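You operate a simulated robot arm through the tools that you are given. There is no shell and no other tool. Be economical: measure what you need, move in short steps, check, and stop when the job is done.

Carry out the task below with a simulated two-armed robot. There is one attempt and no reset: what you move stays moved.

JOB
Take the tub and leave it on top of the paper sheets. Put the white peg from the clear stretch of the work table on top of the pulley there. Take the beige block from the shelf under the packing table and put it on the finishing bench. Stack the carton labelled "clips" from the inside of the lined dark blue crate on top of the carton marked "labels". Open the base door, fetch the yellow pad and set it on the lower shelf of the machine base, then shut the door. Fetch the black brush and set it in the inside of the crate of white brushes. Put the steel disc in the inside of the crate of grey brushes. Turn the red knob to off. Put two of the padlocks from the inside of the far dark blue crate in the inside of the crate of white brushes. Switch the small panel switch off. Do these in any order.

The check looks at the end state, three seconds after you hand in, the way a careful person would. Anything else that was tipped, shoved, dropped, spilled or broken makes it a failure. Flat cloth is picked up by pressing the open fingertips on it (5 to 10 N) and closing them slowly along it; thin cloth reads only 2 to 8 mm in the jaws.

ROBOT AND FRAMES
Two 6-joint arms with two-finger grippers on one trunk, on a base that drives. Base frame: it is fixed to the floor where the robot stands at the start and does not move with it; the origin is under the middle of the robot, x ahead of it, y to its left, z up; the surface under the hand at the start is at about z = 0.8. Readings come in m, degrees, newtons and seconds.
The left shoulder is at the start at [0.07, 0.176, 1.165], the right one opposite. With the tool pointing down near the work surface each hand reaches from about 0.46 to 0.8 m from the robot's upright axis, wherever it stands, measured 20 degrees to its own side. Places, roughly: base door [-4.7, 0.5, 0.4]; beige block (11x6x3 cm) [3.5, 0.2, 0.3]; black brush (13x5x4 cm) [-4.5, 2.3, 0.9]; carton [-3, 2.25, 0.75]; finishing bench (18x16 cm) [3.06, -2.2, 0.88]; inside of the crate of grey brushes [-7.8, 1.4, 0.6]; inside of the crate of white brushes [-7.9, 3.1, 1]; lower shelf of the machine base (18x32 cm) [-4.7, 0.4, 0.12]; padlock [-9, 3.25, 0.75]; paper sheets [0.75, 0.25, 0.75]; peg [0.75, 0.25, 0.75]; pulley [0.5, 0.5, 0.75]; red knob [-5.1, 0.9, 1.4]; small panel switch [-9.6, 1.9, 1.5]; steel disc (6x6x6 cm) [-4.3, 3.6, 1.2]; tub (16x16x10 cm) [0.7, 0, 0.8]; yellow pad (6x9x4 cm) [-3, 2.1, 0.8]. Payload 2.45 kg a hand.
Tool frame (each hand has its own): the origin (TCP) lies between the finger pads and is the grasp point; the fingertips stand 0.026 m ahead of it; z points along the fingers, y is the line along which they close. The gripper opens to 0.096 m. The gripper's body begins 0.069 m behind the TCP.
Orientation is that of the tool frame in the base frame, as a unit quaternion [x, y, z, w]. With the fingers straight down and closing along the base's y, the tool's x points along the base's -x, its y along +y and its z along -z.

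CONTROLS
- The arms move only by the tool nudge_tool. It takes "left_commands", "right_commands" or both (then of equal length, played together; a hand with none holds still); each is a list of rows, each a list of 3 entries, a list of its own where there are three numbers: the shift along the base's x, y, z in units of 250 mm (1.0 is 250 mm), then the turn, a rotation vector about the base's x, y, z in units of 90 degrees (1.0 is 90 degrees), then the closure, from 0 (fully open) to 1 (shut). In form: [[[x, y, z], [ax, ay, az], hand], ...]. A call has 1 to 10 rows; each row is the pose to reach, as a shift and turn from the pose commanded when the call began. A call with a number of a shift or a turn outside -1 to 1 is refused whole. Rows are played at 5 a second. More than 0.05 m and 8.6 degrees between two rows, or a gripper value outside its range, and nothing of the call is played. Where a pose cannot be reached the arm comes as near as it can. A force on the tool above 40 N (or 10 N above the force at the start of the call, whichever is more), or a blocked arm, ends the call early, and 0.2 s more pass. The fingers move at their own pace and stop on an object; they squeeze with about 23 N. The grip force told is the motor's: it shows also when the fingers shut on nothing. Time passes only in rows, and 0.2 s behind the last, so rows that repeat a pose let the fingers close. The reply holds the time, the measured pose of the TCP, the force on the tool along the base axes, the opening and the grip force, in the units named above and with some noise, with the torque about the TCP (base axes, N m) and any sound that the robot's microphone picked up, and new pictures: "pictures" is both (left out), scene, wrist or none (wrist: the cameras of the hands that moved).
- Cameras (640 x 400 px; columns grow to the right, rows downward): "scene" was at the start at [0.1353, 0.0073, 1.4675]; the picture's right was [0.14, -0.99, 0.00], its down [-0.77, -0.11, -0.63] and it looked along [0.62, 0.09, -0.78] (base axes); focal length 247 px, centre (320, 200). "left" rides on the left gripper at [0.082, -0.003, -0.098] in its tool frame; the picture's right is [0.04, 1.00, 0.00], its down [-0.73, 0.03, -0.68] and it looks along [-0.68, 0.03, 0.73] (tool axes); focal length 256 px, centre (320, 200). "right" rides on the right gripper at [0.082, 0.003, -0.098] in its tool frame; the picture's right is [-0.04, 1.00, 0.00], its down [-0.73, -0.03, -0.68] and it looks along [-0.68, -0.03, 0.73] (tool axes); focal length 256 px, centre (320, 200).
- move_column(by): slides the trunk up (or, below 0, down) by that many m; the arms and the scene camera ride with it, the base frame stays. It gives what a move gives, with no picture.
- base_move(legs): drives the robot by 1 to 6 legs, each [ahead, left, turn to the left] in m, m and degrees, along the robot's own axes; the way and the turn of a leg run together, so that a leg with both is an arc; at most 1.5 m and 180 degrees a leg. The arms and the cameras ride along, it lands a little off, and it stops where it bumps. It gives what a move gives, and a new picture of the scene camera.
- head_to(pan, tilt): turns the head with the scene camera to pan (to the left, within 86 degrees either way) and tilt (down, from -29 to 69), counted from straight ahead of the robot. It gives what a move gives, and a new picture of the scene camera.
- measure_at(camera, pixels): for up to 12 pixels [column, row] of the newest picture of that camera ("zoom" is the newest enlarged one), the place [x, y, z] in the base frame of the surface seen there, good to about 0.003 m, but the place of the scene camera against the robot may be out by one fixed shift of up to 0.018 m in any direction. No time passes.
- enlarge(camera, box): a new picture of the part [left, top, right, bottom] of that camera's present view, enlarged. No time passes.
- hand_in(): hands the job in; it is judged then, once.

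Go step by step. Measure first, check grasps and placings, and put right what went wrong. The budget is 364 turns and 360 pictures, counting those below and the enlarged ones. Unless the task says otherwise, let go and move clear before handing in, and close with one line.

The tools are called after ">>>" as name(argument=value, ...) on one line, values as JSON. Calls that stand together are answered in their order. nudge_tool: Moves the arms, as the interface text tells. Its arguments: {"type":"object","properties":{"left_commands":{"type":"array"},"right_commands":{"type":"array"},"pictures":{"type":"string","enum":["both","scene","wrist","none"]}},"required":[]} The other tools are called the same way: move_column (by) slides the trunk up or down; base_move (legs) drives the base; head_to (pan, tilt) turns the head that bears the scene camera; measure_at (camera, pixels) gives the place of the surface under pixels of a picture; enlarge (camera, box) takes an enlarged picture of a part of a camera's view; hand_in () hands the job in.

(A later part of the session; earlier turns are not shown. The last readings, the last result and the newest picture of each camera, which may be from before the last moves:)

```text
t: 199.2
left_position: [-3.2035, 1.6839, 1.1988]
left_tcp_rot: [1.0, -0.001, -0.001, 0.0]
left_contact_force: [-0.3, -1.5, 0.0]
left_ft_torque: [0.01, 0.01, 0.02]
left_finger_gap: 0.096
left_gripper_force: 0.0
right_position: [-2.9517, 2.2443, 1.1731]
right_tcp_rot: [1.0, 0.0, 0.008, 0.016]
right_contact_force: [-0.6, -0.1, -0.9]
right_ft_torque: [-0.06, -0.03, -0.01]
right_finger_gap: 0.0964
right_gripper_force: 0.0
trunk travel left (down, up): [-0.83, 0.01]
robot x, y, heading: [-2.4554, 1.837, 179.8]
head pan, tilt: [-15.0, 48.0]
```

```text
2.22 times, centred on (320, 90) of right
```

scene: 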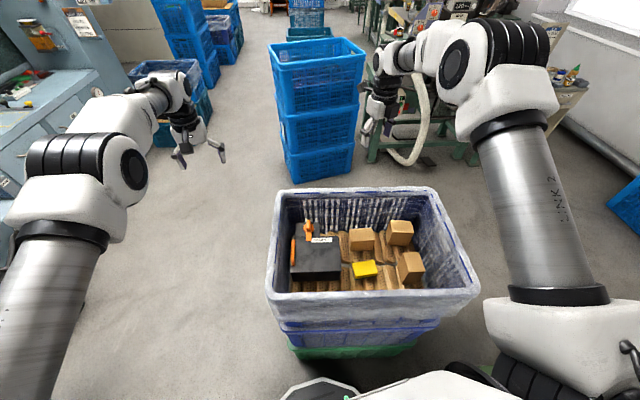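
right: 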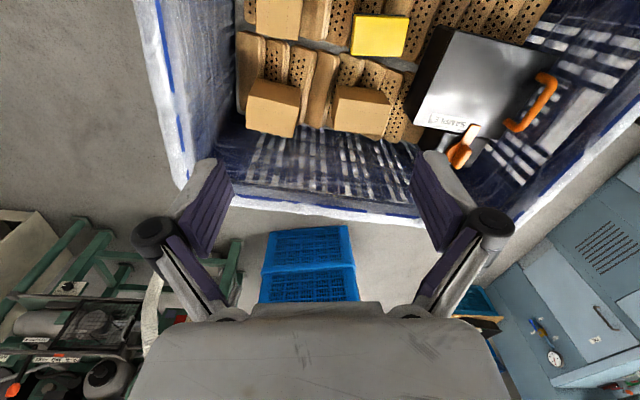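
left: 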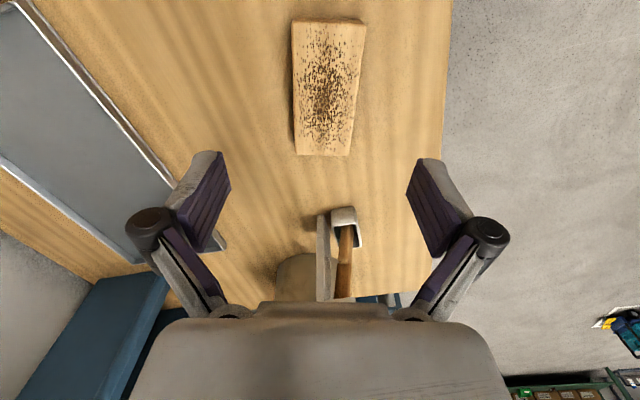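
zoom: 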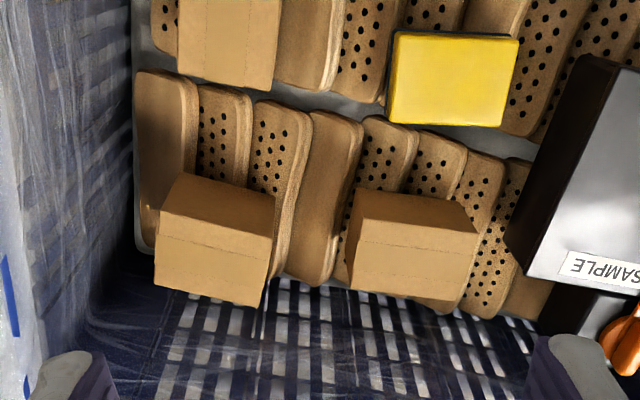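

>>> measure_at(camera="right", pixels=[[250, 109], [296, 118], [292, 134], [248, 126], [337, 110], [388, 117], [383, 132], [335, 127], [271, 122], [360, 122]])

>>> measure_at(camera="right", pixels=[[355, 20], [408, 22], [401, 53], [354, 50], [380, 36], [380, 70], [215, 100], [320, 150], [420, 170], [200, 100], [160, 100], [300, 205]])

```text
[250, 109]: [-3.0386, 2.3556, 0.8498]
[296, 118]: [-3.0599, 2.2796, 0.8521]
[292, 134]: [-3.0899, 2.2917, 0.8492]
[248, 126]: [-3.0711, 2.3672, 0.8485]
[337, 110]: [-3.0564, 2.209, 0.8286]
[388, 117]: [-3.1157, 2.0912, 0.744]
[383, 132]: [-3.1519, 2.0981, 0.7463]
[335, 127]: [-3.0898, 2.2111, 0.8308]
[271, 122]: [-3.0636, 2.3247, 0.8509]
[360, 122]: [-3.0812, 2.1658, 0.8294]
```

```text
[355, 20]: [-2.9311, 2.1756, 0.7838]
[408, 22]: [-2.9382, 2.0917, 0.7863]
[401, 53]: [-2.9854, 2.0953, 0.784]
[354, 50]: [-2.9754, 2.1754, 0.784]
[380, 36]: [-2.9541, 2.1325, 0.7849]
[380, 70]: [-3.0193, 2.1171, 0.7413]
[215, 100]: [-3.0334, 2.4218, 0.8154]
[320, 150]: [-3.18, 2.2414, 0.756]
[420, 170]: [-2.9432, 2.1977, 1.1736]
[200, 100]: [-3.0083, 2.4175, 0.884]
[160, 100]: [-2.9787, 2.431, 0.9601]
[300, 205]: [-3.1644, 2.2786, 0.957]
```

A (CLIPS) is centred at (-3.065, 2.324) with its long axis tilted about 15° from y and its top at 0.850. The rim is near z 0.96. I'll refine B, then lower the trunk and yaw -105° so the jaws close across A's short side.

>>> measure_at(camera="right", pixels=[[340, 112], [375, 117], [384, 120], [378, 130], [340, 127], [386, 112], [360, 95], [345, 95]])

>>> move_column(by=-0.14)

>>> nudge_tool(right_commands=[[[-0.03, 0.02, 0], [0, 0, -0.09], 0.2], [[-0.06, 0.04, 0], [0, 0, -0.18], 0.2], [[-0.1, 0.06, 0], [0, 0, -0.27], 0.2], [[-0.15, 0.08, 0], [0, 0, -0.36], 0.2], [[-0.2, 0.1, 0], [0, 0, -0.45], 0.2], [[-0.25, 0.12, 0], [0, 0, -0.54], 0.2], [[-0.3, 0.16, 0], [0, 0, -0.63], 0.2], [[-0.35, 0.2, 0], [0, 0, -0.72], 0.2], [[-0.4, 0.25, 0], [0, 0, -0.81], 0.2], [[-0.45, 0.3, 0], [0, 0, -0.9], 0.2]], pictures="none")

>>> nudge_tool(right_commands=[[[0, 0, 0], [0, 0, -0.09], 0.2], [[0, 0, 0], [0, 0, -0.18], 0.2], [[0, 0, 0], [0, 0, -0.27], 0.2], [[0, 0, 0], [0, 0, -0.27], 0.2]], pictures="wrist")

```text
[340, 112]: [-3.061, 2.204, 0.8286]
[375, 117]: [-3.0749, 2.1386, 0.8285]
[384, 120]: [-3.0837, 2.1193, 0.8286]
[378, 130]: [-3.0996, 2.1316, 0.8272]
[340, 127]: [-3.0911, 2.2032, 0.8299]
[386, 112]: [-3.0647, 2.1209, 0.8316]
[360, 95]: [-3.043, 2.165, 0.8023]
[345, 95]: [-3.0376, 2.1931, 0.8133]
```

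```text
t: 200.8
left_position: [-3.2025, 1.6845, 1.0609]
left_tcp_rot: [1.0, -0.002, -0.001, 0.0]
left_contact_force: [0.6, 0.5, -0.2]
left_ft_torque: [0.0, 0.0, -0.03]
left_finger_gap: 0.0959
left_gripper_force: 0.0
right_position: [-2.9507, 2.2461, 1.0338]
right_tcp_rot: [1.0, 0.001, 0.008, 0.015]
right_contact_force: [-0.2, 0.2, 0.1]
right_ft_torque: [-0.02, -0.01, 0.02]
right_finger_gap: 0.096
right_gripper_force: 0.1
trunk travel left (down, up): [-0.69, 0.15]
robot x, y, heading: [-2.4597, 1.8388, 179.8]
head pan, tilt: [-15.0, 48.0]
```

```text
t: 203.0
left_position: [-3.2035, 1.6846, 1.0596]
left_tcp_rot: [1.0, -0.002, -0.001, 0.0]
left_contact_force: [0.1, 0.1, 0.2]
left_ft_torque: [0.0, 0.01, -0.02]
left_finger_gap: 0.0961
left_gripper_force: 0.1
right_position: [-3.0648, 2.3218, 1.0324]
right_tcp_rot: [0.76, -0.65, -0.003, 0.016]
right_contact_force: [-0.1, -0.2, 0.1]
right_ft_torque: [-0.04, -0.02, 0.03]
right_finger_gap: 0.0767
right_gripper_force: 0.1
trunk travel left (down, up): [-0.69, 0.15]
robot x, y, heading: [-2.461, 1.8383, 179.9]
head pan, tilt: [-15.0, 48.0]
```

```text
t: 204.0
left_position: [-3.2027, 1.6846, 1.0599]
left_tcp_rot: [1.0, -0.001, -0.001, 0.0]
left_contact_force: [-0.3, 0.4, -0.2]
left_ft_torque: [-0.03, 0.0, 0.02]
left_finger_gap: 0.096
left_gripper_force: 0.1
right_position: [-3.0631, 2.3216, 1.0322]
right_tcp_rot: [-0.606, 0.795, 0.007, -0.015]
right_contact_force: [-0.7, 0.5, -0.2]
right_ft_torque: [0.01, 0.0, -0.02]
right_finger_gap: 0.0769
right_gripper_force: 0.1
trunk travel left (down, up): [-0.69, 0.15]
robot x, y, heading: [-2.4608, 1.84, 179.8]
head pan, tilt: [-15.0, 48.0]
```

right: 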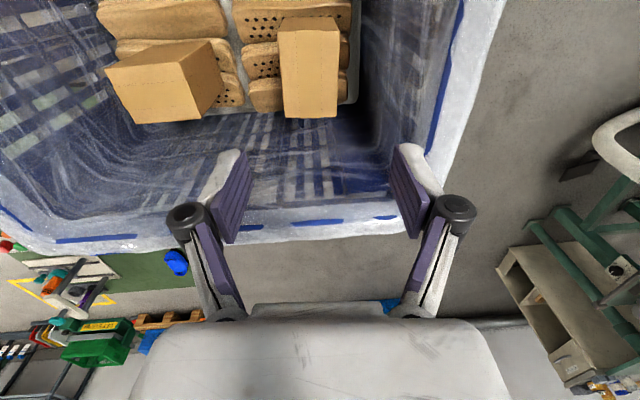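

Carton A at (308,65) looks nearly aligned with the jaws. I'll measure its edges in this view.

>>> measure_at(camera="right", pixels=[[288, 45], [334, 45], [334, 113], [288, 113], [311, 80], [311, 35], [345, 80], [360, 120], [250, 215], [300, 220]])

```text
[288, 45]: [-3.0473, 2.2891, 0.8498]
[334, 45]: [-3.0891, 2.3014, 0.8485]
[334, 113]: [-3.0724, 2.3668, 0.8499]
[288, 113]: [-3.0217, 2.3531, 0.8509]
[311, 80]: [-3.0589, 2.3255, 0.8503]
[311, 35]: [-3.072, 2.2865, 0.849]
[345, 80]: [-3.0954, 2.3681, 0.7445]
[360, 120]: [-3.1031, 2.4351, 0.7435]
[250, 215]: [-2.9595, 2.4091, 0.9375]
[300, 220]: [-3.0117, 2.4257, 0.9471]
```

A's centre is (-3.058, 2.328) and the alignment matches. I'll descend to z 0.826 with the jaws at about 85 mm.

>>> nudge_tool(right_commands=[[[0.016, 0.02, -0.1], [0, 0, 0], 0.1], [[0.016, 0.02, -0.28], [0, 0, 0], 0.1], [[0.016, 0.02, -0.46], [0, 0, 0], 0.1], [[0.016, 0.02, -0.62], [0, 0, 0], 0.1], [[0.016, 0.02, -0.75], [0, 0, 0], 0.1], [[0.016, 0.02, -0.824], [0, 0, 0], 0.1], [[0.016, 0.02, -0.824], [0, 0, 0], 0.1]], pictures="wrist")

```text
t: 205.6
left_position: [-3.2033, 1.6847, 1.0596]
left_tcp_rot: [1.0, -0.002, -0.002, -0.001]
left_contact_force: [0.5, -0.2, -0.6]
left_ft_torque: [0.03, 0.02, -0.03]
left_finger_gap: 0.0957
left_gripper_force: 0.0
right_position: [-3.0604, 2.326, 0.8298]
right_tcp_rot: [-0.607, 0.795, 0.008, -0.015]
right_contact_force: [-0.9, 0.3, -0.1]
right_ft_torque: [0.02, -0.02, -0.03]
right_finger_gap: 0.0865
right_gripper_force: 0.1
trunk travel left (down, up): [-0.69, 0.15]
robot x, y, heading: [-2.4538, 1.8369, 179.4]
head pan, tilt: [-15.0, 48.0]
```

right: 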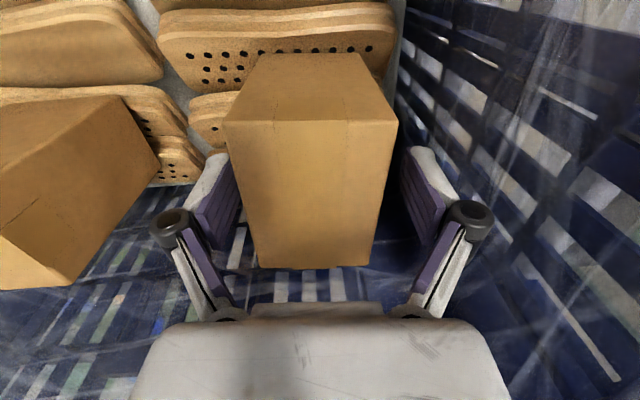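

The carton sits between the pads. I'll close and lift.

>>> nudge_tool(right_commands=[[[0, 0, 0], [0, 0, 0], 0.4], [[0, 0, 0], [0, 0, 0], 0.8], [[0, 0, 0], [0, 0, 0], 1], [[0, 0, 0], [0, 0, 0], 1], [[0, 0, 0.08], [0, 0, 0], 1], [[0, 0, 0.22], [0, 0, 0], 1], [[0, 0, 0.38], [0, 0, 0], 1], [[0, 0, 0.5], [0, 0, 0], 1], [[0, 0, 0.5], [0, 0, 0], 1]], pictures="wrist")

```text
t: 207.6
left_position: [-3.2028, 1.6852, 1.0588]
left_tcp_rot: [1.0, -0.001, 0.0, 0.0]
left_contact_force: [0.1, 0.7, 0.5]
left_ft_torque: [-0.01, -0.03, 0.01]
left_finger_gap: 0.096
left_gripper_force: 0.0
right_position: [-3.0592, 2.3243, 0.9544]
right_tcp_rot: [-0.606, 0.795, 0.007, -0.015]
right_contact_force: [0.2, 0.6, -2.0]
right_ft_torque: [0.0, -0.01, 0.0]
right_finger_gap: 0.0597
right_gripper_force: 22.8
trunk travel left (down, up): [-0.69, 0.15]
robot x, y, heading: [-2.4598, 1.8395, 179.9]
head pan, tilt: [-15.0, 48.0]
```

right: 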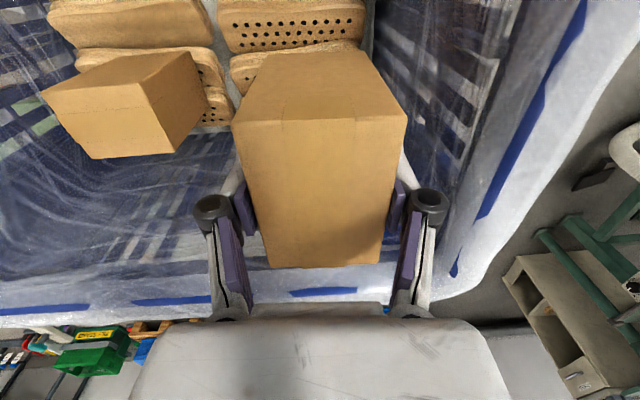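

Lifted (59.7 mm grip). I'll move it above LABELS (-3.079, 2.166) with 9.6° of yaw, then look.

>>> nudge_tool(right_commands=[[[-0.02, -0.15, 0.04], [0, 0, 0.03], 1], [[-0.04, -0.3, 0.04], [0, 0, 0.06], 1], [[-0.06, -0.46, 0.04], [0, 0, 0.09], 1], [[-0.08, -0.632, 0.04], [0, 0, 0.107], 1], [[-0.08, -0.632, 0.04], [0, 0, 0.107], 1]], pictures="both")

>>> enlarge(camera="scene", box=[280, 180, 480, 310])

```text
t: 208.8
left_position: [-3.2023, 1.6857, 1.0587]
left_tcp_rot: [1.0, -0.002, -0.002, 0.001]
left_contact_force: [-0.1, -0.3, 0.2]
left_ft_torque: [0.0, 0.03, 0.0]
left_finger_gap: 0.0958
left_gripper_force: 0.0
right_position: [-3.0777, 2.166, 0.9633]
right_tcp_rot: [-0.671, 0.741, 0.006, -0.016]
right_contact_force: [-0.4, -0.1, -1.8]
right_ft_torque: [-0.02, 0.0, -0.02]
right_finger_gap: 0.0596
right_gripper_force: 23.1
trunk travel left (down, up): [-0.69, 0.15]
robot x, y, heading: [-2.4625, 1.834, 179.7]
head pan, tilt: [-15.0, 48.0]
```

scene: 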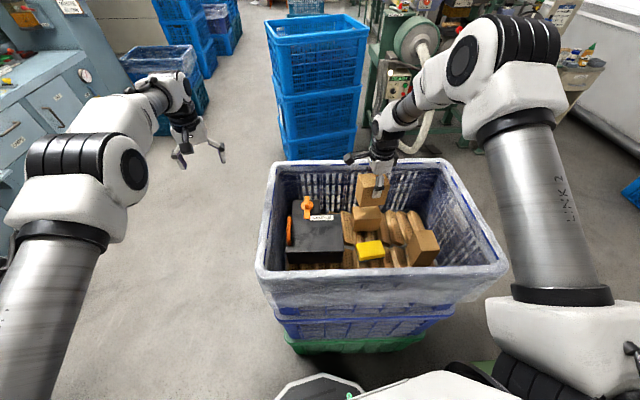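
right: 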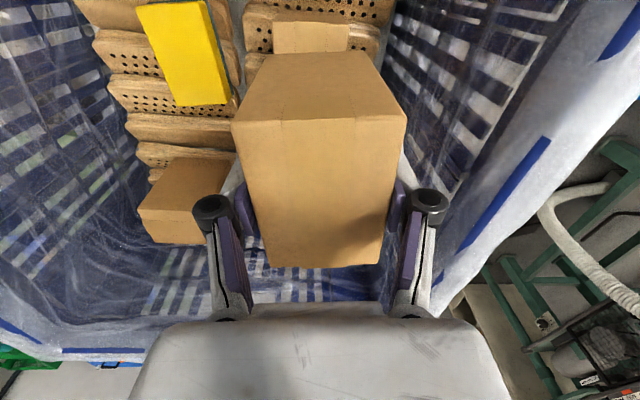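

```text
3.08 times, centred on (380, 245) of scene
```

zoom: 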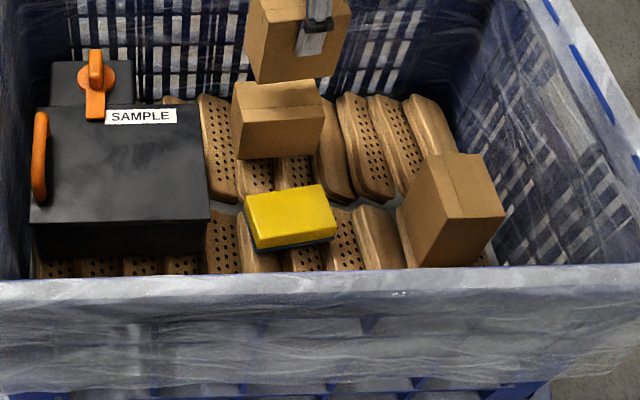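

The held carton lines up above LABELS. I'll lower until contact near z 0.915.

>>> nudge_tool(right_commands=[[[0, 0, -0.08], [0, 0, 0], 1], [[0, 0, -0.15], [0, 0, 0], 1], [[0, 0, -0.17], [0, 0, 0], 1], [[0, 0, -0.184], [0, 0, 0], 1], [[0, 0, -0.184], [0, 0, 0], 1]], pictures="none")

```text
t: 210.0
left_position: [-3.2026, 1.6865, 1.0597]
left_tcp_rot: [1.0, -0.002, -0.001, 0.0]
left_contact_force: [-0.2, 0.9, -0.3]
left_ft_torque: [0.0, -0.01, 0.04]
left_finger_gap: 0.0957
left_gripper_force: 0.0
right_position: [-3.0787, 2.1665, 0.9171]
right_tcp_rot: [-0.671, 0.742, 0.006, -0.016]
right_contact_force: [-0.4, 0.0, -2.5]
right_ft_torque: [-0.04, -0.02, -0.01]
right_finger_gap: 0.0596
right_gripper_force: 22.7
trunk travel left (down, up): [-0.69, 0.15]
robot x, y, heading: [-2.4589, 1.8385, 179.8]
head pan, tilt: [-15.0, 48.0]
```

>>> nudge_tool(right_commands=[[[0, 0, -0.01], [0, 0, 0], 1], [[0, 0, -0.02], [0, 0, 0], 1], [[0, 0, -0.026], [0, 0, 0], 1], [[0, 0, -0.026], [0, 0, 0], 1]], pictures="none")

```text
t: 211.0
left_position: [-3.2029, 1.6837, 1.0598]
left_tcp_rot: [1.0, -0.001, -0.001, 0.0]
left_contact_force: [0.4, -0.1, -0.1]
left_ft_torque: [-0.01, -0.01, 0.0]
left_finger_gap: 0.096
left_gripper_force: 0.1
right_position: [-3.0793, 2.1674, 0.9093]
right_tcp_rot: [-0.671, 0.741, 0.006, -0.015]
right_contact_force: [0.1, -0.2, -1.8]
right_ft_torque: [-0.02, -0.01, 0.02]
right_finger_gap: 0.0597
right_gripper_force: 23.1
trunk travel left (down, up): [-0.69, 0.15]
robot x, y, heading: [-2.4577, 1.8333, 179.5]
head pan, tilt: [-15.0, 48.0]
```

>>> nudge_tool(right_commands=[[[0, 0, -0.01], [0, 0, 0], 1], [[0, 0, -0.02], [0, 0, 0], 1], [[0, 0, -0.03], [0, 0, 0], 1], [[0, 0, -0.036], [0, 0, 0], 1], [[0, 0, -0.036], [0, 0, 0], 1]], pictures="scene")

>>> enlarge(camera="scene", box=[320, 150, 440, 250])

```text
t: 212.2
left_position: [-3.2014, 1.6835, 1.0608]
left_tcp_rot: [1.0, -0.001, -0.002, -0.001]
left_contact_force: [0.4, 0.1, -0.4]
left_ft_torque: [-0.02, 0.02, 0.05]
left_finger_gap: 0.0961
left_gripper_force: 0.1
right_position: [-3.0776, 2.1668, 0.9033]
right_tcp_rot: [-0.671, 0.741, 0.007, -0.017]
right_contact_force: [-2.6, 2.9, 19.1]
right_ft_torque: [-0.08, -0.36, -0.02]
right_finger_gap: 0.0601
right_gripper_force: 23.2
trunk travel left (down, up): [-0.69, 0.15]
robot x, y, heading: [-2.4574, 1.8391, 179.9]
head pan, tilt: [-15.0, 48.0]
```

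scene: 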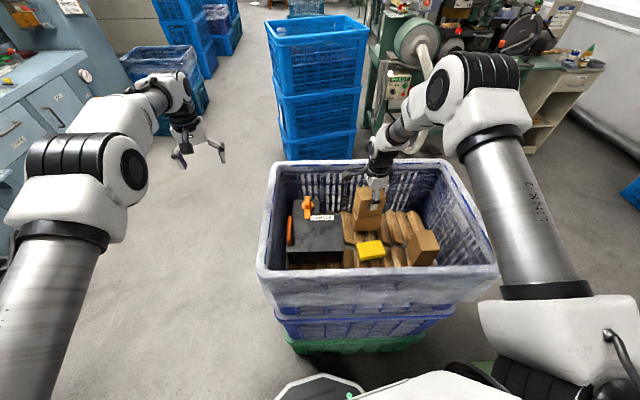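

```text
4.00 times, centred on (380, 200) of scene
```

zoom: 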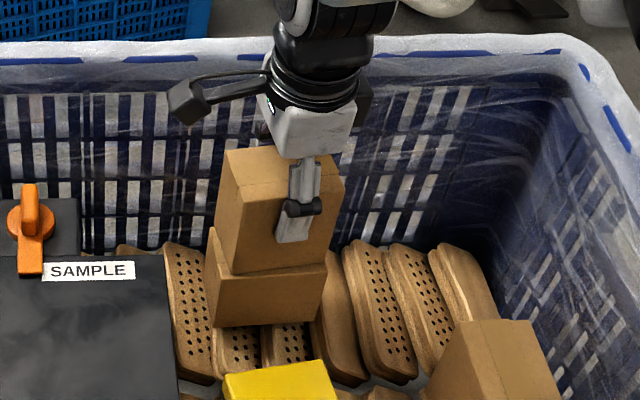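

Contact at 19 N, stacked neatly. I'll release and rise.

>>> nudge_tool(right_commands=[[[0, 0, 0.008], [0, 0, 0], 1], [[0, 0, 0.008], [0, 0, 0], 0.7], [[0, 0, 0.008], [0, 0, 0], 0.4], [[0, 0, 0.008], [0, 0, 0], 0.1], [[0, 0, 0.15], [0, 0, 0], 0.1], [[0, 0, 0.32], [0, 0, 0], 0.1], [[0, 0, 0.5], [0, 0, 0], 0.1], [[0, 0, 0.6], [0, 0, 0], 0.1], [[0, 0, 0.6], [0, 0, 0], 0.1]], pictures="both")

>>> enlarge(camera="scene", box=[320, 150, 440, 250])

```text
t: 214.2
left_position: [-3.2033, 1.6847, 1.0589]
left_tcp_rot: [1.0, -0.002, 0.0, 0.0]
left_contact_force: [0.1, -0.1, -0.4]
left_ft_torque: [0.0, 0.01, 0.02]
left_finger_gap: 0.096
left_gripper_force: 0.0
right_position: [-3.0795, 2.1698, 1.0496]
right_tcp_rot: [-0.67, 0.742, 0.006, -0.016]
right_contact_force: [0.4, -1.2, -0.6]
right_ft_torque: [0.02, 0.01, -0.02]
right_finger_gap: 0.0863
right_gripper_force: 0.1
trunk travel left (down, up): [-0.69, 0.15]
robot x, y, heading: [-2.4604, 1.8373, 179.9]
head pan, tilt: [-15.0, 48.0]
```

scene: 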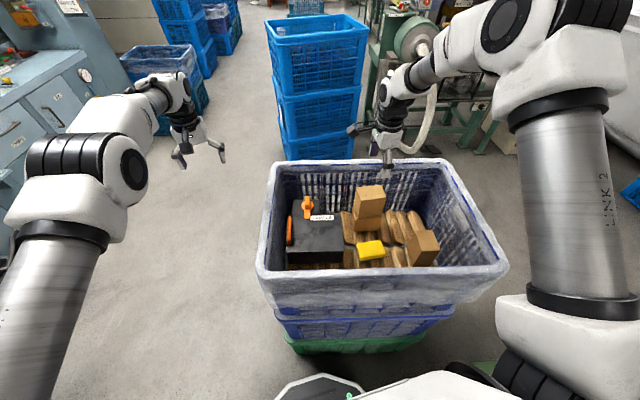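
right: 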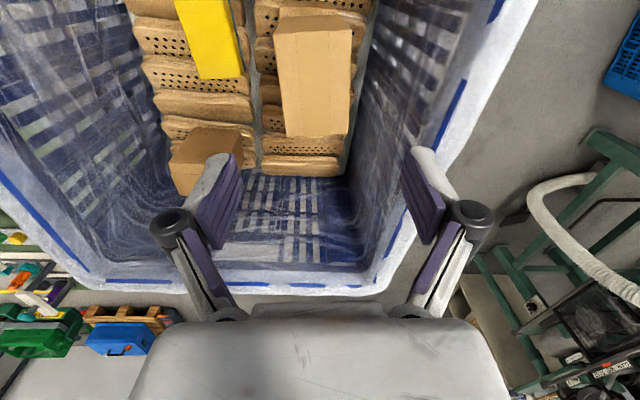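

```text
4.00 times, centred on (380, 200) of scene
```

zoom: 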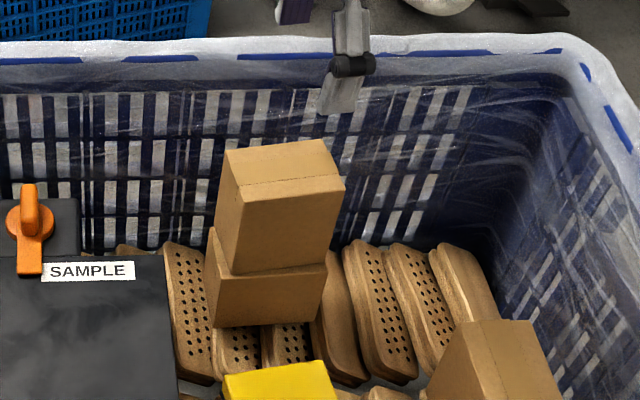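

The stack is good. The pad is next, at (-2.954, 2.134, top 0.784) with its short side along x, matching the present yaw. I'll check the SAMPLE box height for camera clearance.

>>> measure_at(camera="scene", pixels=[[315, 235], [338, 225], [340, 250], [370, 250], [357, 245], [384, 255], [424, 240]])

>>> measure_at(camera="right", pixels=[[185, 20], [215, 20], [215, 70], [240, 60], [208, 72], [232, 30]])

```text
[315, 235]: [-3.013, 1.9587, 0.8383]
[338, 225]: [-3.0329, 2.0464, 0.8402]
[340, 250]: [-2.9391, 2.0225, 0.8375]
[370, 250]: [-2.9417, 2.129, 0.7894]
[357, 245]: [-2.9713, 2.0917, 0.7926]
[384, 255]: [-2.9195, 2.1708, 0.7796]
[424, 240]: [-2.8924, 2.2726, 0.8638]
```

```text
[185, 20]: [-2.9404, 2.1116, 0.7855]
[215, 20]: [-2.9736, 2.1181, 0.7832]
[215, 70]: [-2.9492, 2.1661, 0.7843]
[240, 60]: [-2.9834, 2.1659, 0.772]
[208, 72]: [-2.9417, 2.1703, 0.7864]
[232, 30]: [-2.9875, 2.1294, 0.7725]
```

The SAMPLE box top is at 0.832, so there is clearance. I'll move over the pad and descend.

>>> nudge_tool(right_commands=[[[0.17, -0.03, 0], [0, 0, 0], 0.1], [[0.34, -0.06, 0], [0, 0, 0], 0.1], [[0.498, -0.092, 0], [0, 0, 0], 0.1], [[0.498, -0.092, -0.18], [0, 0, 0], 0.1], [[0.498, -0.092, -0.36], [0, 0, 0], 0.1], [[0.498, -0.092, -0.54], [0, 0, 0], 0.1], [[0.498, -0.092, -0.72], [0, 0, 0], 0.1], [[0.498, -0.092, -0.9], [0, 0, 0], 0.1], [[0.498, -0.092, -0.9], [0, 0, 0], 0.1]], pictures="both")

```text
t: 216.2
left_position: [-3.2028, 1.685, 1.0597]
left_tcp_rot: [1.0, -0.002, -0.002, -0.001]
left_contact_force: [0.6, -0.7, -0.1]
left_ft_torque: [-0.01, 0.02, -0.02]
left_finger_gap: 0.0961
left_gripper_force: 0.1
right_position: [-2.9548, 2.145, 0.8255]
right_tcp_rot: [-0.671, 0.741, 0.006, -0.016]
right_contact_force: [0.2, -0.1, 1.1]
right_ft_torque: [-0.01, 0.0, 0.0]
right_finger_gap: 0.0865
right_gripper_force: 0.1
trunk travel left (down, up): [-0.69, 0.15]
robot x, y, heading: [-2.4608, 1.8384, 179.7]
head pan, tilt: [-15.0, 48.0]
```

scene: 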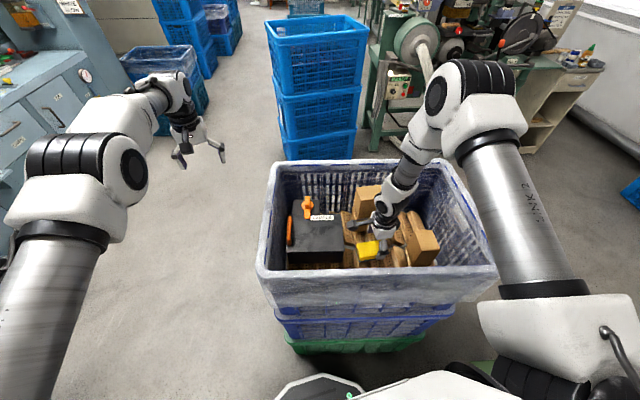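
right: 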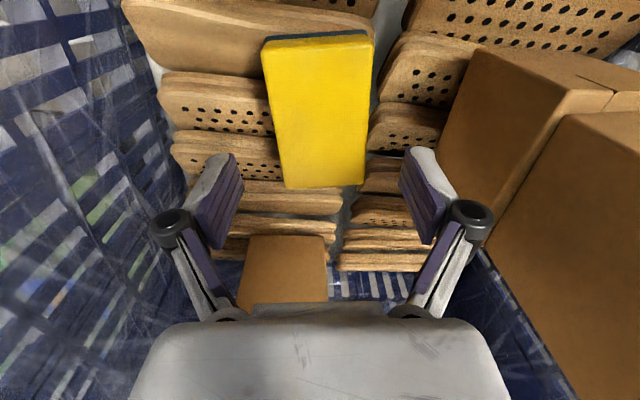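

>>> nudge_tool(right_commands=[[[0, -0.01, -0.1], [0, 0, 0], 0.1], [[0, -0.01, -0.184], [0, 0, 0], 0.1], [[0, -0.01, -0.184], [0, 0, 0], 0.4], [[0, -0.01, -0.184], [0, 0, 0], 0.8], [[0, -0.01, -0.184], [0, 0, 0], 1], [[0, -0.01, -0.184], [0, 0, 0], 1], [[0, -0.01, -0.1], [0, 0, 0], 1], [[0, -0.01, 0.05], [0, 0, 0], 1], [[0, -0.01, 0.05], [0, 0, 0], 1]], pictures="wrist")

```text
t: 218.2
left_position: [-3.2034, 1.6849, 1.0591]
left_tcp_rot: [1.0, -0.002, -0.001, 0.0]
left_contact_force: [-0.5, 0.4, 0.0]
left_ft_torque: [0.02, -0.02, 0.0]
left_finger_gap: 0.0956
left_gripper_force: 0.1
right_position: [-2.9536, 2.1431, 0.8356]
right_tcp_rot: [-0.67, 0.742, 0.007, -0.016]
right_contact_force: [-0.2, -0.9, -0.7]
right_ft_torque: [0.05, -0.05, 0.02]
right_finger_gap: 0.0574
right_gripper_force: 22.4
trunk travel left (down, up): [-0.69, 0.15]
robot x, y, heading: [-2.458, 1.8363, 179.7]
head pan, tilt: [-15.0, 48.0]
```

right: 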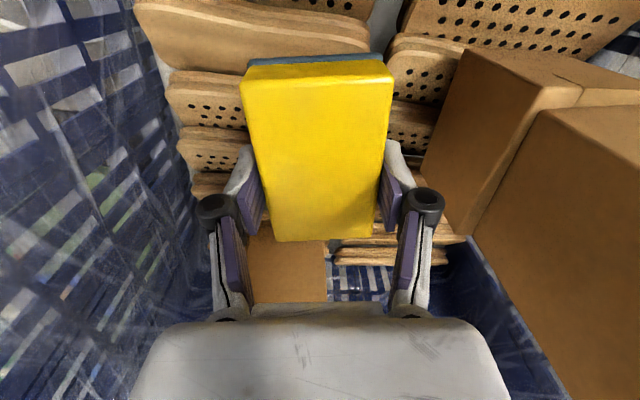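

The pad is gripped. I'll lift it clear of the crate, back away and look toward the machine.

>>> nudge_tool(right_commands=[[[0, 0, 0.18], [0, 0, 0], 1], [[0, 0, 0.36], [0, 0, 0], 1], [[0, 0, 0.54], [0, 0, 0], 1], [[0, 0, 0.72], [0, 0, 0], 1], [[0, 0, 0.9], [0, 0, 0], 1], [[0, 0, 1.0], [0, 0, 0], 1], [[0, 0, 1.0], [0, 0, 0], 1]], pictures="none")

>>> base_move(legs=[[-0.45, 0, 0]])

>>> head_to(pan=15, tilt=22)

```text
t: 219.8
left_position: [-3.204, 1.6844, 1.0589]
left_tcp_rot: [1.0, -0.002, -0.001, 0.0]
left_contact_force: [0.2, 0.7, -0.6]
left_ft_torque: [-0.03, -0.03, 0.03]
left_finger_gap: 0.0961
left_gripper_force: 0.0
right_position: [-2.9524, 2.1423, 1.0884]
right_tcp_rot: [-0.671, 0.741, 0.006, -0.016]
right_contact_force: [-0.3, 0.4, -0.9]
right_ft_torque: [0.01, -0.04, 0.02]
right_finger_gap: 0.0573
right_gripper_force: 22.9
trunk travel left (down, up): [-0.69, 0.15]
robot x, y, heading: [-2.4596, 1.8405, 179.7]
head pan, tilt: [-15.0, 48.0]
```

```text
t: 222.6
left_position: [-2.7569, 1.6833, 1.0582]
left_tcp_rot: [1.0, -0.004, -0.001, 0.0]
left_contact_force: [0.5, -0.1, 0.4]
left_ft_torque: [-0.03, 0.0, 0.02]
left_finger_gap: 0.0959
left_gripper_force: 0.1
right_position: [-2.5032, 2.1406, 1.0886]
right_tcp_rot: [-0.67, 0.742, 0.006, -0.016]
right_contact_force: [-0.2, -0.2, -0.3]
right_ft_torque: [-0.01, 0.0, 0.0]
right_finger_gap: 0.0574
right_gripper_force: 23.8
trunk travel left (down, up): [-0.69, 0.15]
robot x, y, heading: [-2.0102, 1.8367, 179.3]
head pan, tilt: [-15.0, 48.0]
```

scene: 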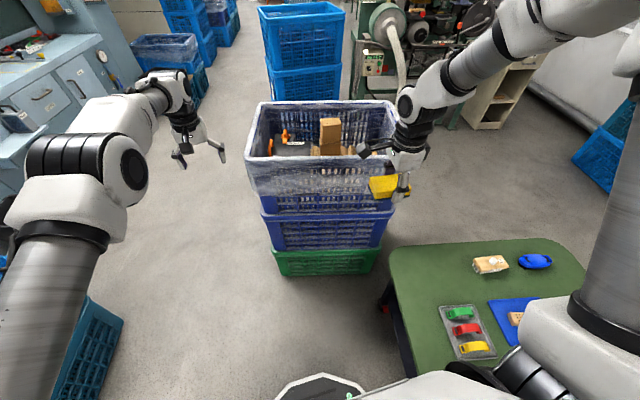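

```text
t: 223.5
left_position: [-2.755, 1.6843, 1.0592]
left_tcp_rot: [1.0, -0.004, 0.0, 0.0]
left_contact_force: [-0.2, -0.8, 0.7]
left_ft_torque: [0.02, -0.02, 0.03]
left_finger_gap: 0.0961
left_gripper_force: 0.0
right_position: [-2.5042, 2.142, 1.0871]
right_tcp_rot: [-0.67, 0.742, 0.006, -0.016]
right_contact_force: [-0.1, 0.0, 0.5]
right_ft_torque: [-0.04, 0.0, 0.01]
right_finger_gap: 0.0577
right_gripper_force: 23.0
trunk travel left (down, up): [-0.69, 0.15]
robot x, y, heading: [-2.0114, 1.8321, 179.6]
head pan, tilt: [15.0, 22.0]
```

scene: 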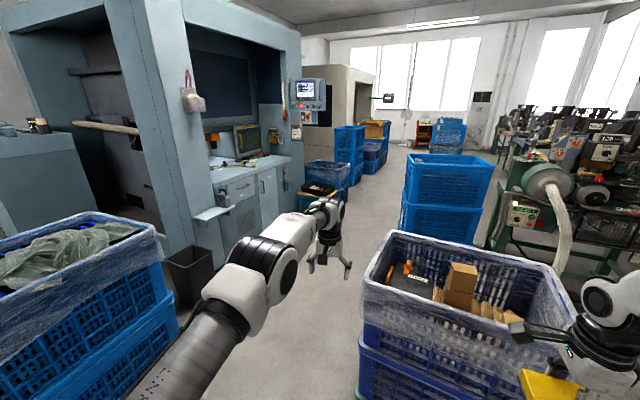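

I'll measure the machine front, base door, bin and stacks.

>>> measure_at(camera="scene", pixels=[[245, 205], [268, 195], [283, 190], [200, 215], [195, 275], [320, 170], [330, 210], [430, 215], [440, 165], [150, 300], [310, 90], [295, 135]])

>>> enlarge(camera="scene", box=[160, 60, 360, 260])

```text
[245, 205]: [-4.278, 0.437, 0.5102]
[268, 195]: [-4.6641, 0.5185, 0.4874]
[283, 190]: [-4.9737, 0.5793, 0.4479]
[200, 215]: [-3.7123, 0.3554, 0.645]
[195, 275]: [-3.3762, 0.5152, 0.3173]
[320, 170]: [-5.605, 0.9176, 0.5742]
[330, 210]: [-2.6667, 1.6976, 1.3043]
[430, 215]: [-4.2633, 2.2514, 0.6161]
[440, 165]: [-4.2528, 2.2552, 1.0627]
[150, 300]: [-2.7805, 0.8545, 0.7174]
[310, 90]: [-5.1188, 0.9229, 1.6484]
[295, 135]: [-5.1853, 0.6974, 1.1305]
```

```text
2.00 times, centred on (260, 160) of scene
```

zoom: 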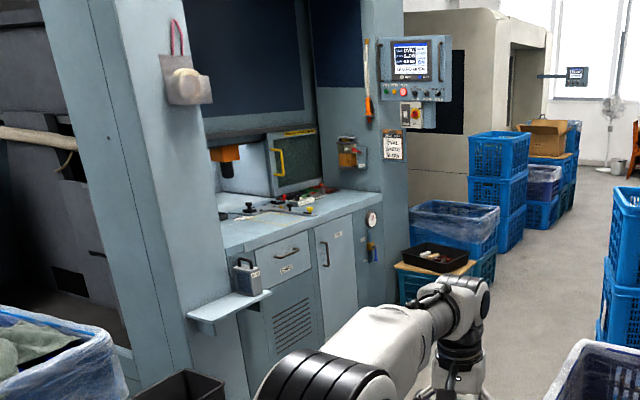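

The door face runs from (-4.28, 0.44) to (-4.97, 0.58), with its normal about 11° off y and the handle on its east edge. I'll drive down the aisle and face it.

>>> base_move(legs=[[0, 0.46, 0], [1.4, 0, 0], [1.0, -0.1, 0], [0, 0, 79]])

>>> head_to(pan=0, tilt=30)

```text
t: 241.2
left_position: [-4.3931, 0.6912, 1.0588]
left_tcp_rot: [0.759, 0.652, -0.001, 0.001]
left_contact_force: [0.6, 1.0, 0.8]
left_ft_torque: [0.02, -0.01, -0.01]
left_finger_gap: 0.0962
left_gripper_force: 0.2
right_position: [-4.8091, 1.0071, 1.0884]
right_tcp_rot: [0.992, -0.123, 0.006, 0.015]
right_contact_force: [1.0, 0.0, -1.0]
right_ft_torque: [0.02, -0.03, -0.01]
right_finger_gap: 0.0571
right_gripper_force: 22.6
trunk travel left (down, up): [-0.69, 0.15]
robot x, y, heading: [-4.4375, 1.4519, -98.9]
head pan, tilt: [15.0, 22.0]
```

scene: 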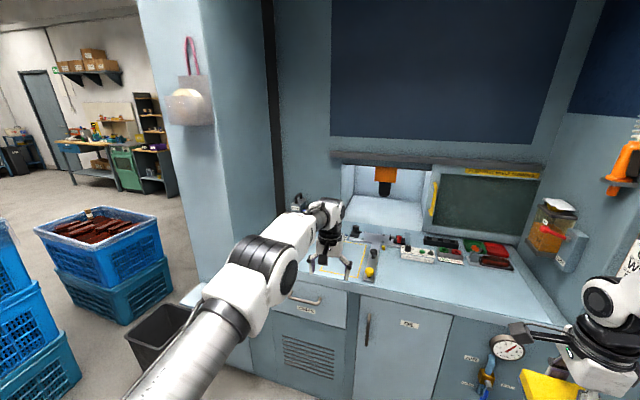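

```text
t: 241.9
left_position: [-4.3923, 0.6916, 1.0595]
left_tcp_rot: [0.758, 0.652, -0.001, 0.002]
left_contact_force: [-0.3, 0.5, 0.0]
left_ft_torque: [0.02, -0.02, 0.0]
left_finger_gap: 0.0959
left_gripper_force: 0.1
right_position: [-4.8096, 1.0071, 1.0881]
right_tcp_rot: [0.992, -0.123, 0.006, 0.016]
right_contact_force: [-0.4, 0.5, -0.8]
right_ft_torque: [0.03, 0.02, -0.01]
right_finger_gap: 0.0574
right_gripper_force: 23.1
trunk travel left (down, up): [-0.69, 0.15]
robot x, y, heading: [-4.4367, 1.447, -98.8]
head pan, tilt: [0.0, 30.0]
```

scene: 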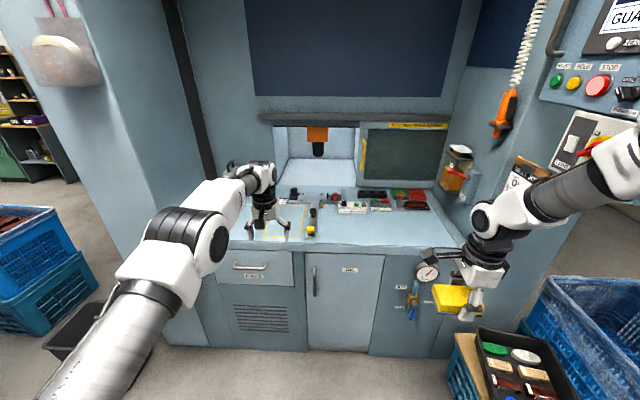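

Good view: the door spans (308-385, 253-350) with its handle at (314,280). I'll measure them.

>>> measure_at(camera="scene", pixels=[[314, 270], [314, 293], [308, 258], [384, 258], [368, 350], [310, 345], [345, 300], [307, 300], [350, 247], [340, 235], [375, 300], [314, 282]])

>>> enlarge(camera="scene", box=[280, 230, 420, 370])

>>> enlarge(camera="scene", box=[530, 20, 640, 200])

```text
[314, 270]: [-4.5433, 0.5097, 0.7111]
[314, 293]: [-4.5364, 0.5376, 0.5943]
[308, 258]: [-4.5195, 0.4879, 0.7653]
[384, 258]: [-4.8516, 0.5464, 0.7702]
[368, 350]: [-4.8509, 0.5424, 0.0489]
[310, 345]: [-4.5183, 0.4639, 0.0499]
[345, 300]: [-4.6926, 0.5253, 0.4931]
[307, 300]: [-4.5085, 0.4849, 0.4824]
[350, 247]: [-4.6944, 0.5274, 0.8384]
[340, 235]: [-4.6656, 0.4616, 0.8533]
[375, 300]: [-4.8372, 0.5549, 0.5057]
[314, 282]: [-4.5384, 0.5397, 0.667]
```

```text
2.86 times, centred on (350, 300) of scene
```

zoom: 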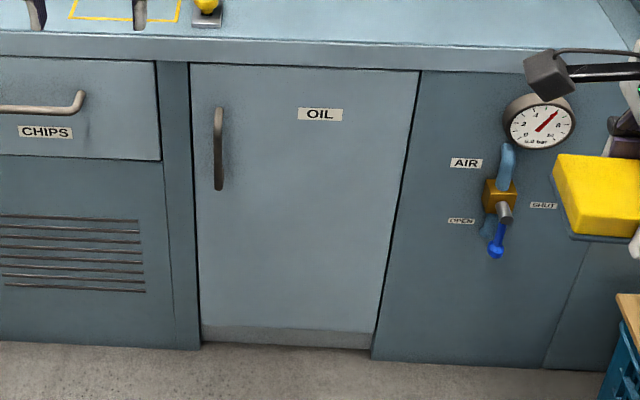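

```text
2.22 times, centred on (585, 110) of scene
```

zoom: 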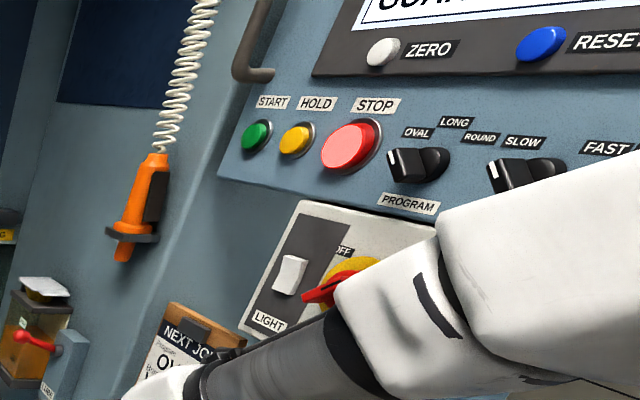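

The OIL door runs x -4.52..-4.85, z 0.05..0.77, with its handle bar near (-4.54, 0.54), z 0.60-0.71, and hinge on the right. I'll check the tray crate near the right hand before lowering.

>>> measure_at(camera="scene", pixels=[[465, 345], [483, 332], [500, 390], [540, 350], [455, 370], [560, 290], [530, 320], [330, 225], [375, 235], [410, 240]])

```text
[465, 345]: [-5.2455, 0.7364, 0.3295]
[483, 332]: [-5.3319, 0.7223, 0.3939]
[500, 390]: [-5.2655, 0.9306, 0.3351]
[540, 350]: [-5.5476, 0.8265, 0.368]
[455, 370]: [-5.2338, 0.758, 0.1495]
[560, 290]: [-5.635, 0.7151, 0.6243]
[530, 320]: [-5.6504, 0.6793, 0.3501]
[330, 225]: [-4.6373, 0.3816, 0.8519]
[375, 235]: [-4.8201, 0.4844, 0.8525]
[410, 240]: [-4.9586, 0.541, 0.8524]
```

The tray crate is well clear. I'll lower the trunk 0.4 and pitch the left tool to horizontal.

>>> move_column(by=-0.4)

>>> nudge_tool(left_commands=[[[-0.01, 0.02, 0], [-0.089, 0.014, 0], 0], [[-0.03, 0.04, 0], [-0.178, 0.028, 0], 0], [[-0.05, 0.06, 0], [-0.267, 0.042, 0], 0], [[-0.07, 0.08, 0], [-0.356, 0.055, 0], 0], [[-0.1, 0.1, 0], [-0.445, 0.069, 0], 0], [[-0.13, 0.12, 0], [-0.534, 0.083, 0], 0], [[-0.16, 0.14, 0], [-0.623, 0.097, 0], 0], [[-0.2, 0.15, 0], [-0.712, 0.11, 0], 0], [[-0.25, 0.16, 0], [-0.8, 0.124, 0], 0], [[-0.3, 0.16, 0], [-0.889, 0.138, 0], 0]], pictures="both")

```text
t: 245.8
left_position: [-4.3931, 0.6919, 0.6596]
left_tcp_rot: [0.759, 0.651, -0.001, 0.001]
left_contact_force: [0.7, 0.8, 0.8]
left_ft_torque: [0.01, -0.03, 0.01]
left_finger_gap: 0.0961
left_gripper_force: 0.0
right_position: [-4.8086, 1.0063, 0.6877]
right_tcp_rot: [0.992, -0.123, 0.006, 0.015]
right_contact_force: [-0.5, 0.1, -1.3]
right_ft_torque: [0.02, -0.04, -0.02]
right_finger_gap: 0.0571
right_gripper_force: 23.5
trunk travel left (down, up): [-0.29, 0.55]
robot x, y, heading: [-4.4357, 1.4473, -98.5]
head pan, tilt: [0.0, 30.0]
```

```text
t: 248.0
left_position: [-4.4352, 0.7128, 0.6529]
left_tcp_rot: [0.575, 0.497, -0.494, 0.422]
left_contact_force: [0.0, 0.2, -0.1]
left_ft_torque: [0.03, 0.0, 0.02]
left_finger_gap: 0.0961
left_gripper_force: 0.0
left hand out of reach, approached as far as the arm can: row 8, 9, 10
right_position: [-4.8085, 1.0057, 0.6881]
right_tcp_rot: [0.992, -0.123, 0.006, 0.016]
right_contact_force: [-0.1, 0.4, -1.3]
right_ft_torque: [0.02, 0.02, 0.0]
right_finger_gap: 0.0572
right_gripper_force: 23.2
trunk travel left (down, up): [-0.29, 0.55]
robot x, y, heading: [-4.4347, 1.4486, -98.8]
head pan, tilt: [0.0, 30.0]
```

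scene: 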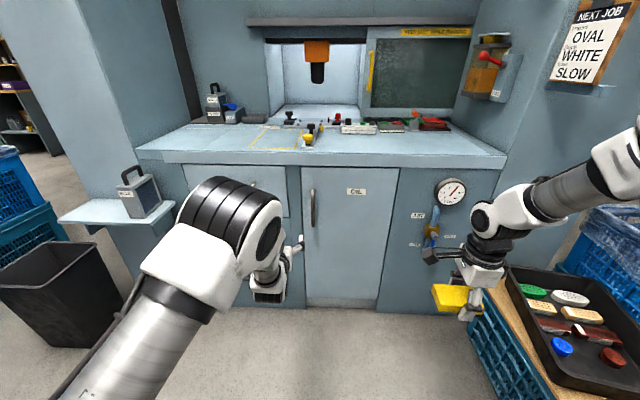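
left: 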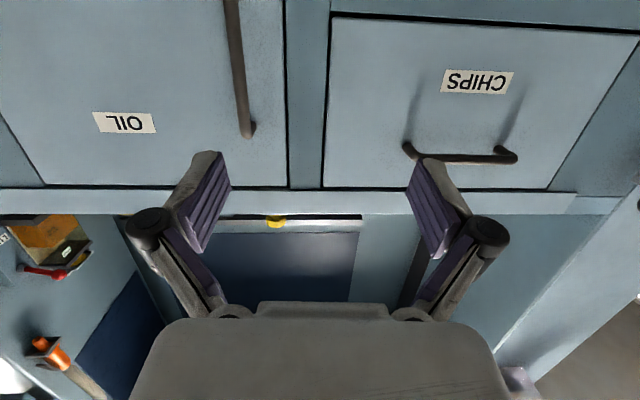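

The left tool is almost horizontal. The handle bar shows at (232..247, 0..135) in the left wrist view, so I'll measure it.

>>> measure_at(camera="left", pixels=[[234, 20], [238, 60], [242, 95], [247, 130], [200, 100], [275, 100], [100, 80], [255, 60]])

```text
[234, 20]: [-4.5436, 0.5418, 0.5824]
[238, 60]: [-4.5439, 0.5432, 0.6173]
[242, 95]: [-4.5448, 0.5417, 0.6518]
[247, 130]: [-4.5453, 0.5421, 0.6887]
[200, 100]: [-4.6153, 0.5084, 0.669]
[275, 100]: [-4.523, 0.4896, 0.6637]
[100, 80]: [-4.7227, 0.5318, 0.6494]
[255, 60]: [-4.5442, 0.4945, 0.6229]
```

The bar is at (-4.544, 0.542), z 0.57-0.69. I'll shift the base right 8 cm, then forward 12 cm, before the final approach.

>>> base_move(legs=[[0, -0.081, 0], [0.11, 0, 0]])

>>> nudge_tool(left_commands=[[[0, 0, -0.04], [0, 0, 0], 0.4], [[0, 0, -0.08], [0, 0, 0], 0.4]], pictures="wrist")

>>> measure_at(camera="left", pixels=[[310, 20], [315, 60], [318, 100], [320, 130]])

```text
t: 249.8
left_position: [-4.532, 0.6158, 0.6538]
left_tcp_rot: [0.574, 0.498, -0.494, 0.422]
left_contact_force: [0.5, -0.3, -0.7]
left_ft_torque: [-0.02, 0.0, -0.01]
left_finger_gap: 0.096
left_gripper_force: 0.0
right_position: [-4.9056, 0.911, 0.6872]
right_tcp_rot: [0.992, -0.123, 0.006, 0.015]
right_contact_force: [0.0, -1.4, -1.1]
right_ft_torque: [0.02, 0.0, 0.0]
right_finger_gap: 0.0574
right_gripper_force: 23.0
trunk travel left (down, up): [-0.29, 0.55]
robot x, y, heading: [-4.5315, 1.3529, -98.4]
head pan, tilt: [0.0, 30.0]
```

scene: 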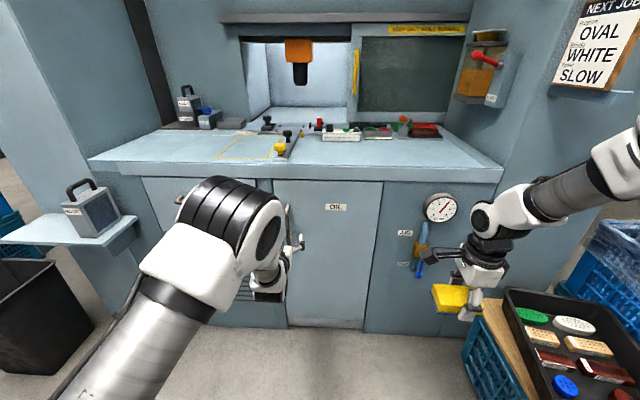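

```text
t: 250.4
left_position: [-4.5317, 0.6175, 0.6342]
left_tcp_rot: [0.573, 0.498, -0.494, 0.423]
left_contact_force: [0.7, 0.6, -0.8]
left_ft_torque: [0.01, 0.01, -0.02]
left_finger_gap: 0.0575
left_gripper_force: 0.1
right_position: [-4.9065, 0.9112, 0.6876]
right_tcp_rot: [0.992, -0.123, 0.007, 0.016]
right_contact_force: [0.3, 0.8, -0.8]
right_ft_torque: [0.03, 0.04, -0.02]
right_finger_gap: 0.0571
right_gripper_force: 22.7
trunk travel left (down, up): [-0.29, 0.55]
robot x, y, heading: [-4.536, 1.3538, -98.6]
head pan, tilt: [0.0, 30.0]
```

left: 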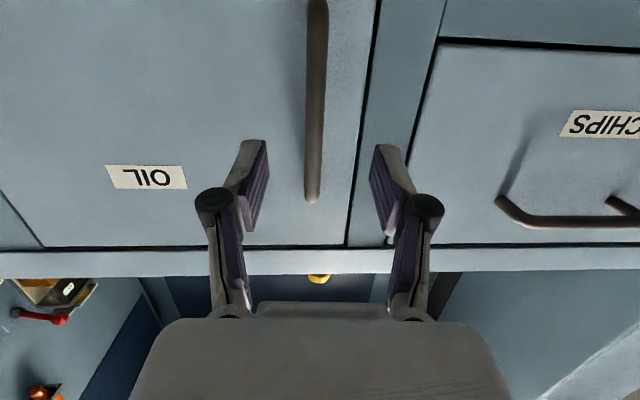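

```text
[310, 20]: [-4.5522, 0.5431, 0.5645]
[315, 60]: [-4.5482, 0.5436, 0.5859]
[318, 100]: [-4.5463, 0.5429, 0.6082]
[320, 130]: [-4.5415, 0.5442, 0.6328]
```

The bar is centred between the jaws. I'll advance 78 mm and close on it.

>>> nudge_tool(left_commands=[[[-0.02, -0.12, -0.02], [0, 0, 0], 0.4], [[-0.04, -0.24, -0.04], [0, 0, 0], 0.4], [[-0.05, -0.3, -0.05], [0, 0, 0], 0.4], [[-0.05, -0.3, -0.05], [0, 0, 0], 0.4], [[-0.05, -0.3, -0.05], [0, 0, 0], 0.8], [[-0.05, -0.3, -0.05], [0, 0, 0], 1], [[-0.05, -0.3, -0.05], [0, 0, 0], 1]], pictures="wrist")

```text
t: 252.0
left_position: [-4.546, 0.5422, 0.6232]
left_tcp_rot: [0.575, 0.497, -0.495, 0.422]
left_contact_force: [-12.6, 1.5, -1.8]
left_ft_torque: [-0.24, -0.33, -0.14]
left_finger_gap: 0.0127
left_gripper_force: 39.9
right_position: [-4.9078, 0.9117, 0.6882]
right_tcp_rot: [0.992, -0.123, 0.006, 0.015]
right_contact_force: [0.6, 0.1, -0.3]
right_ft_torque: [-0.02, 0.0, 0.0]
right_finger_gap: 0.0572
right_gripper_force: 23.0
trunk travel left (down, up): [-0.29, 0.55]
robot x, y, heading: [-4.5327, 1.3564, -98.7]
head pan, tilt: [0.0, 30.0]
```

left: 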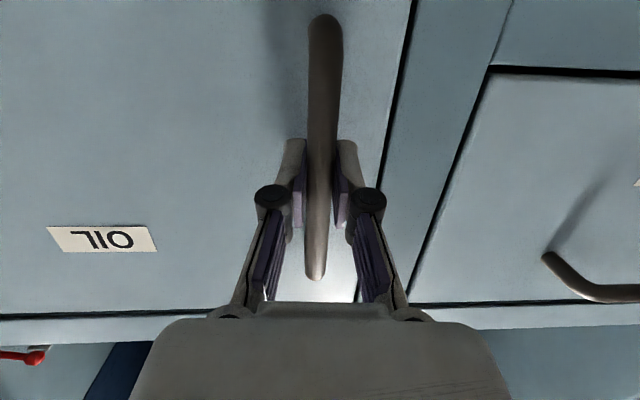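

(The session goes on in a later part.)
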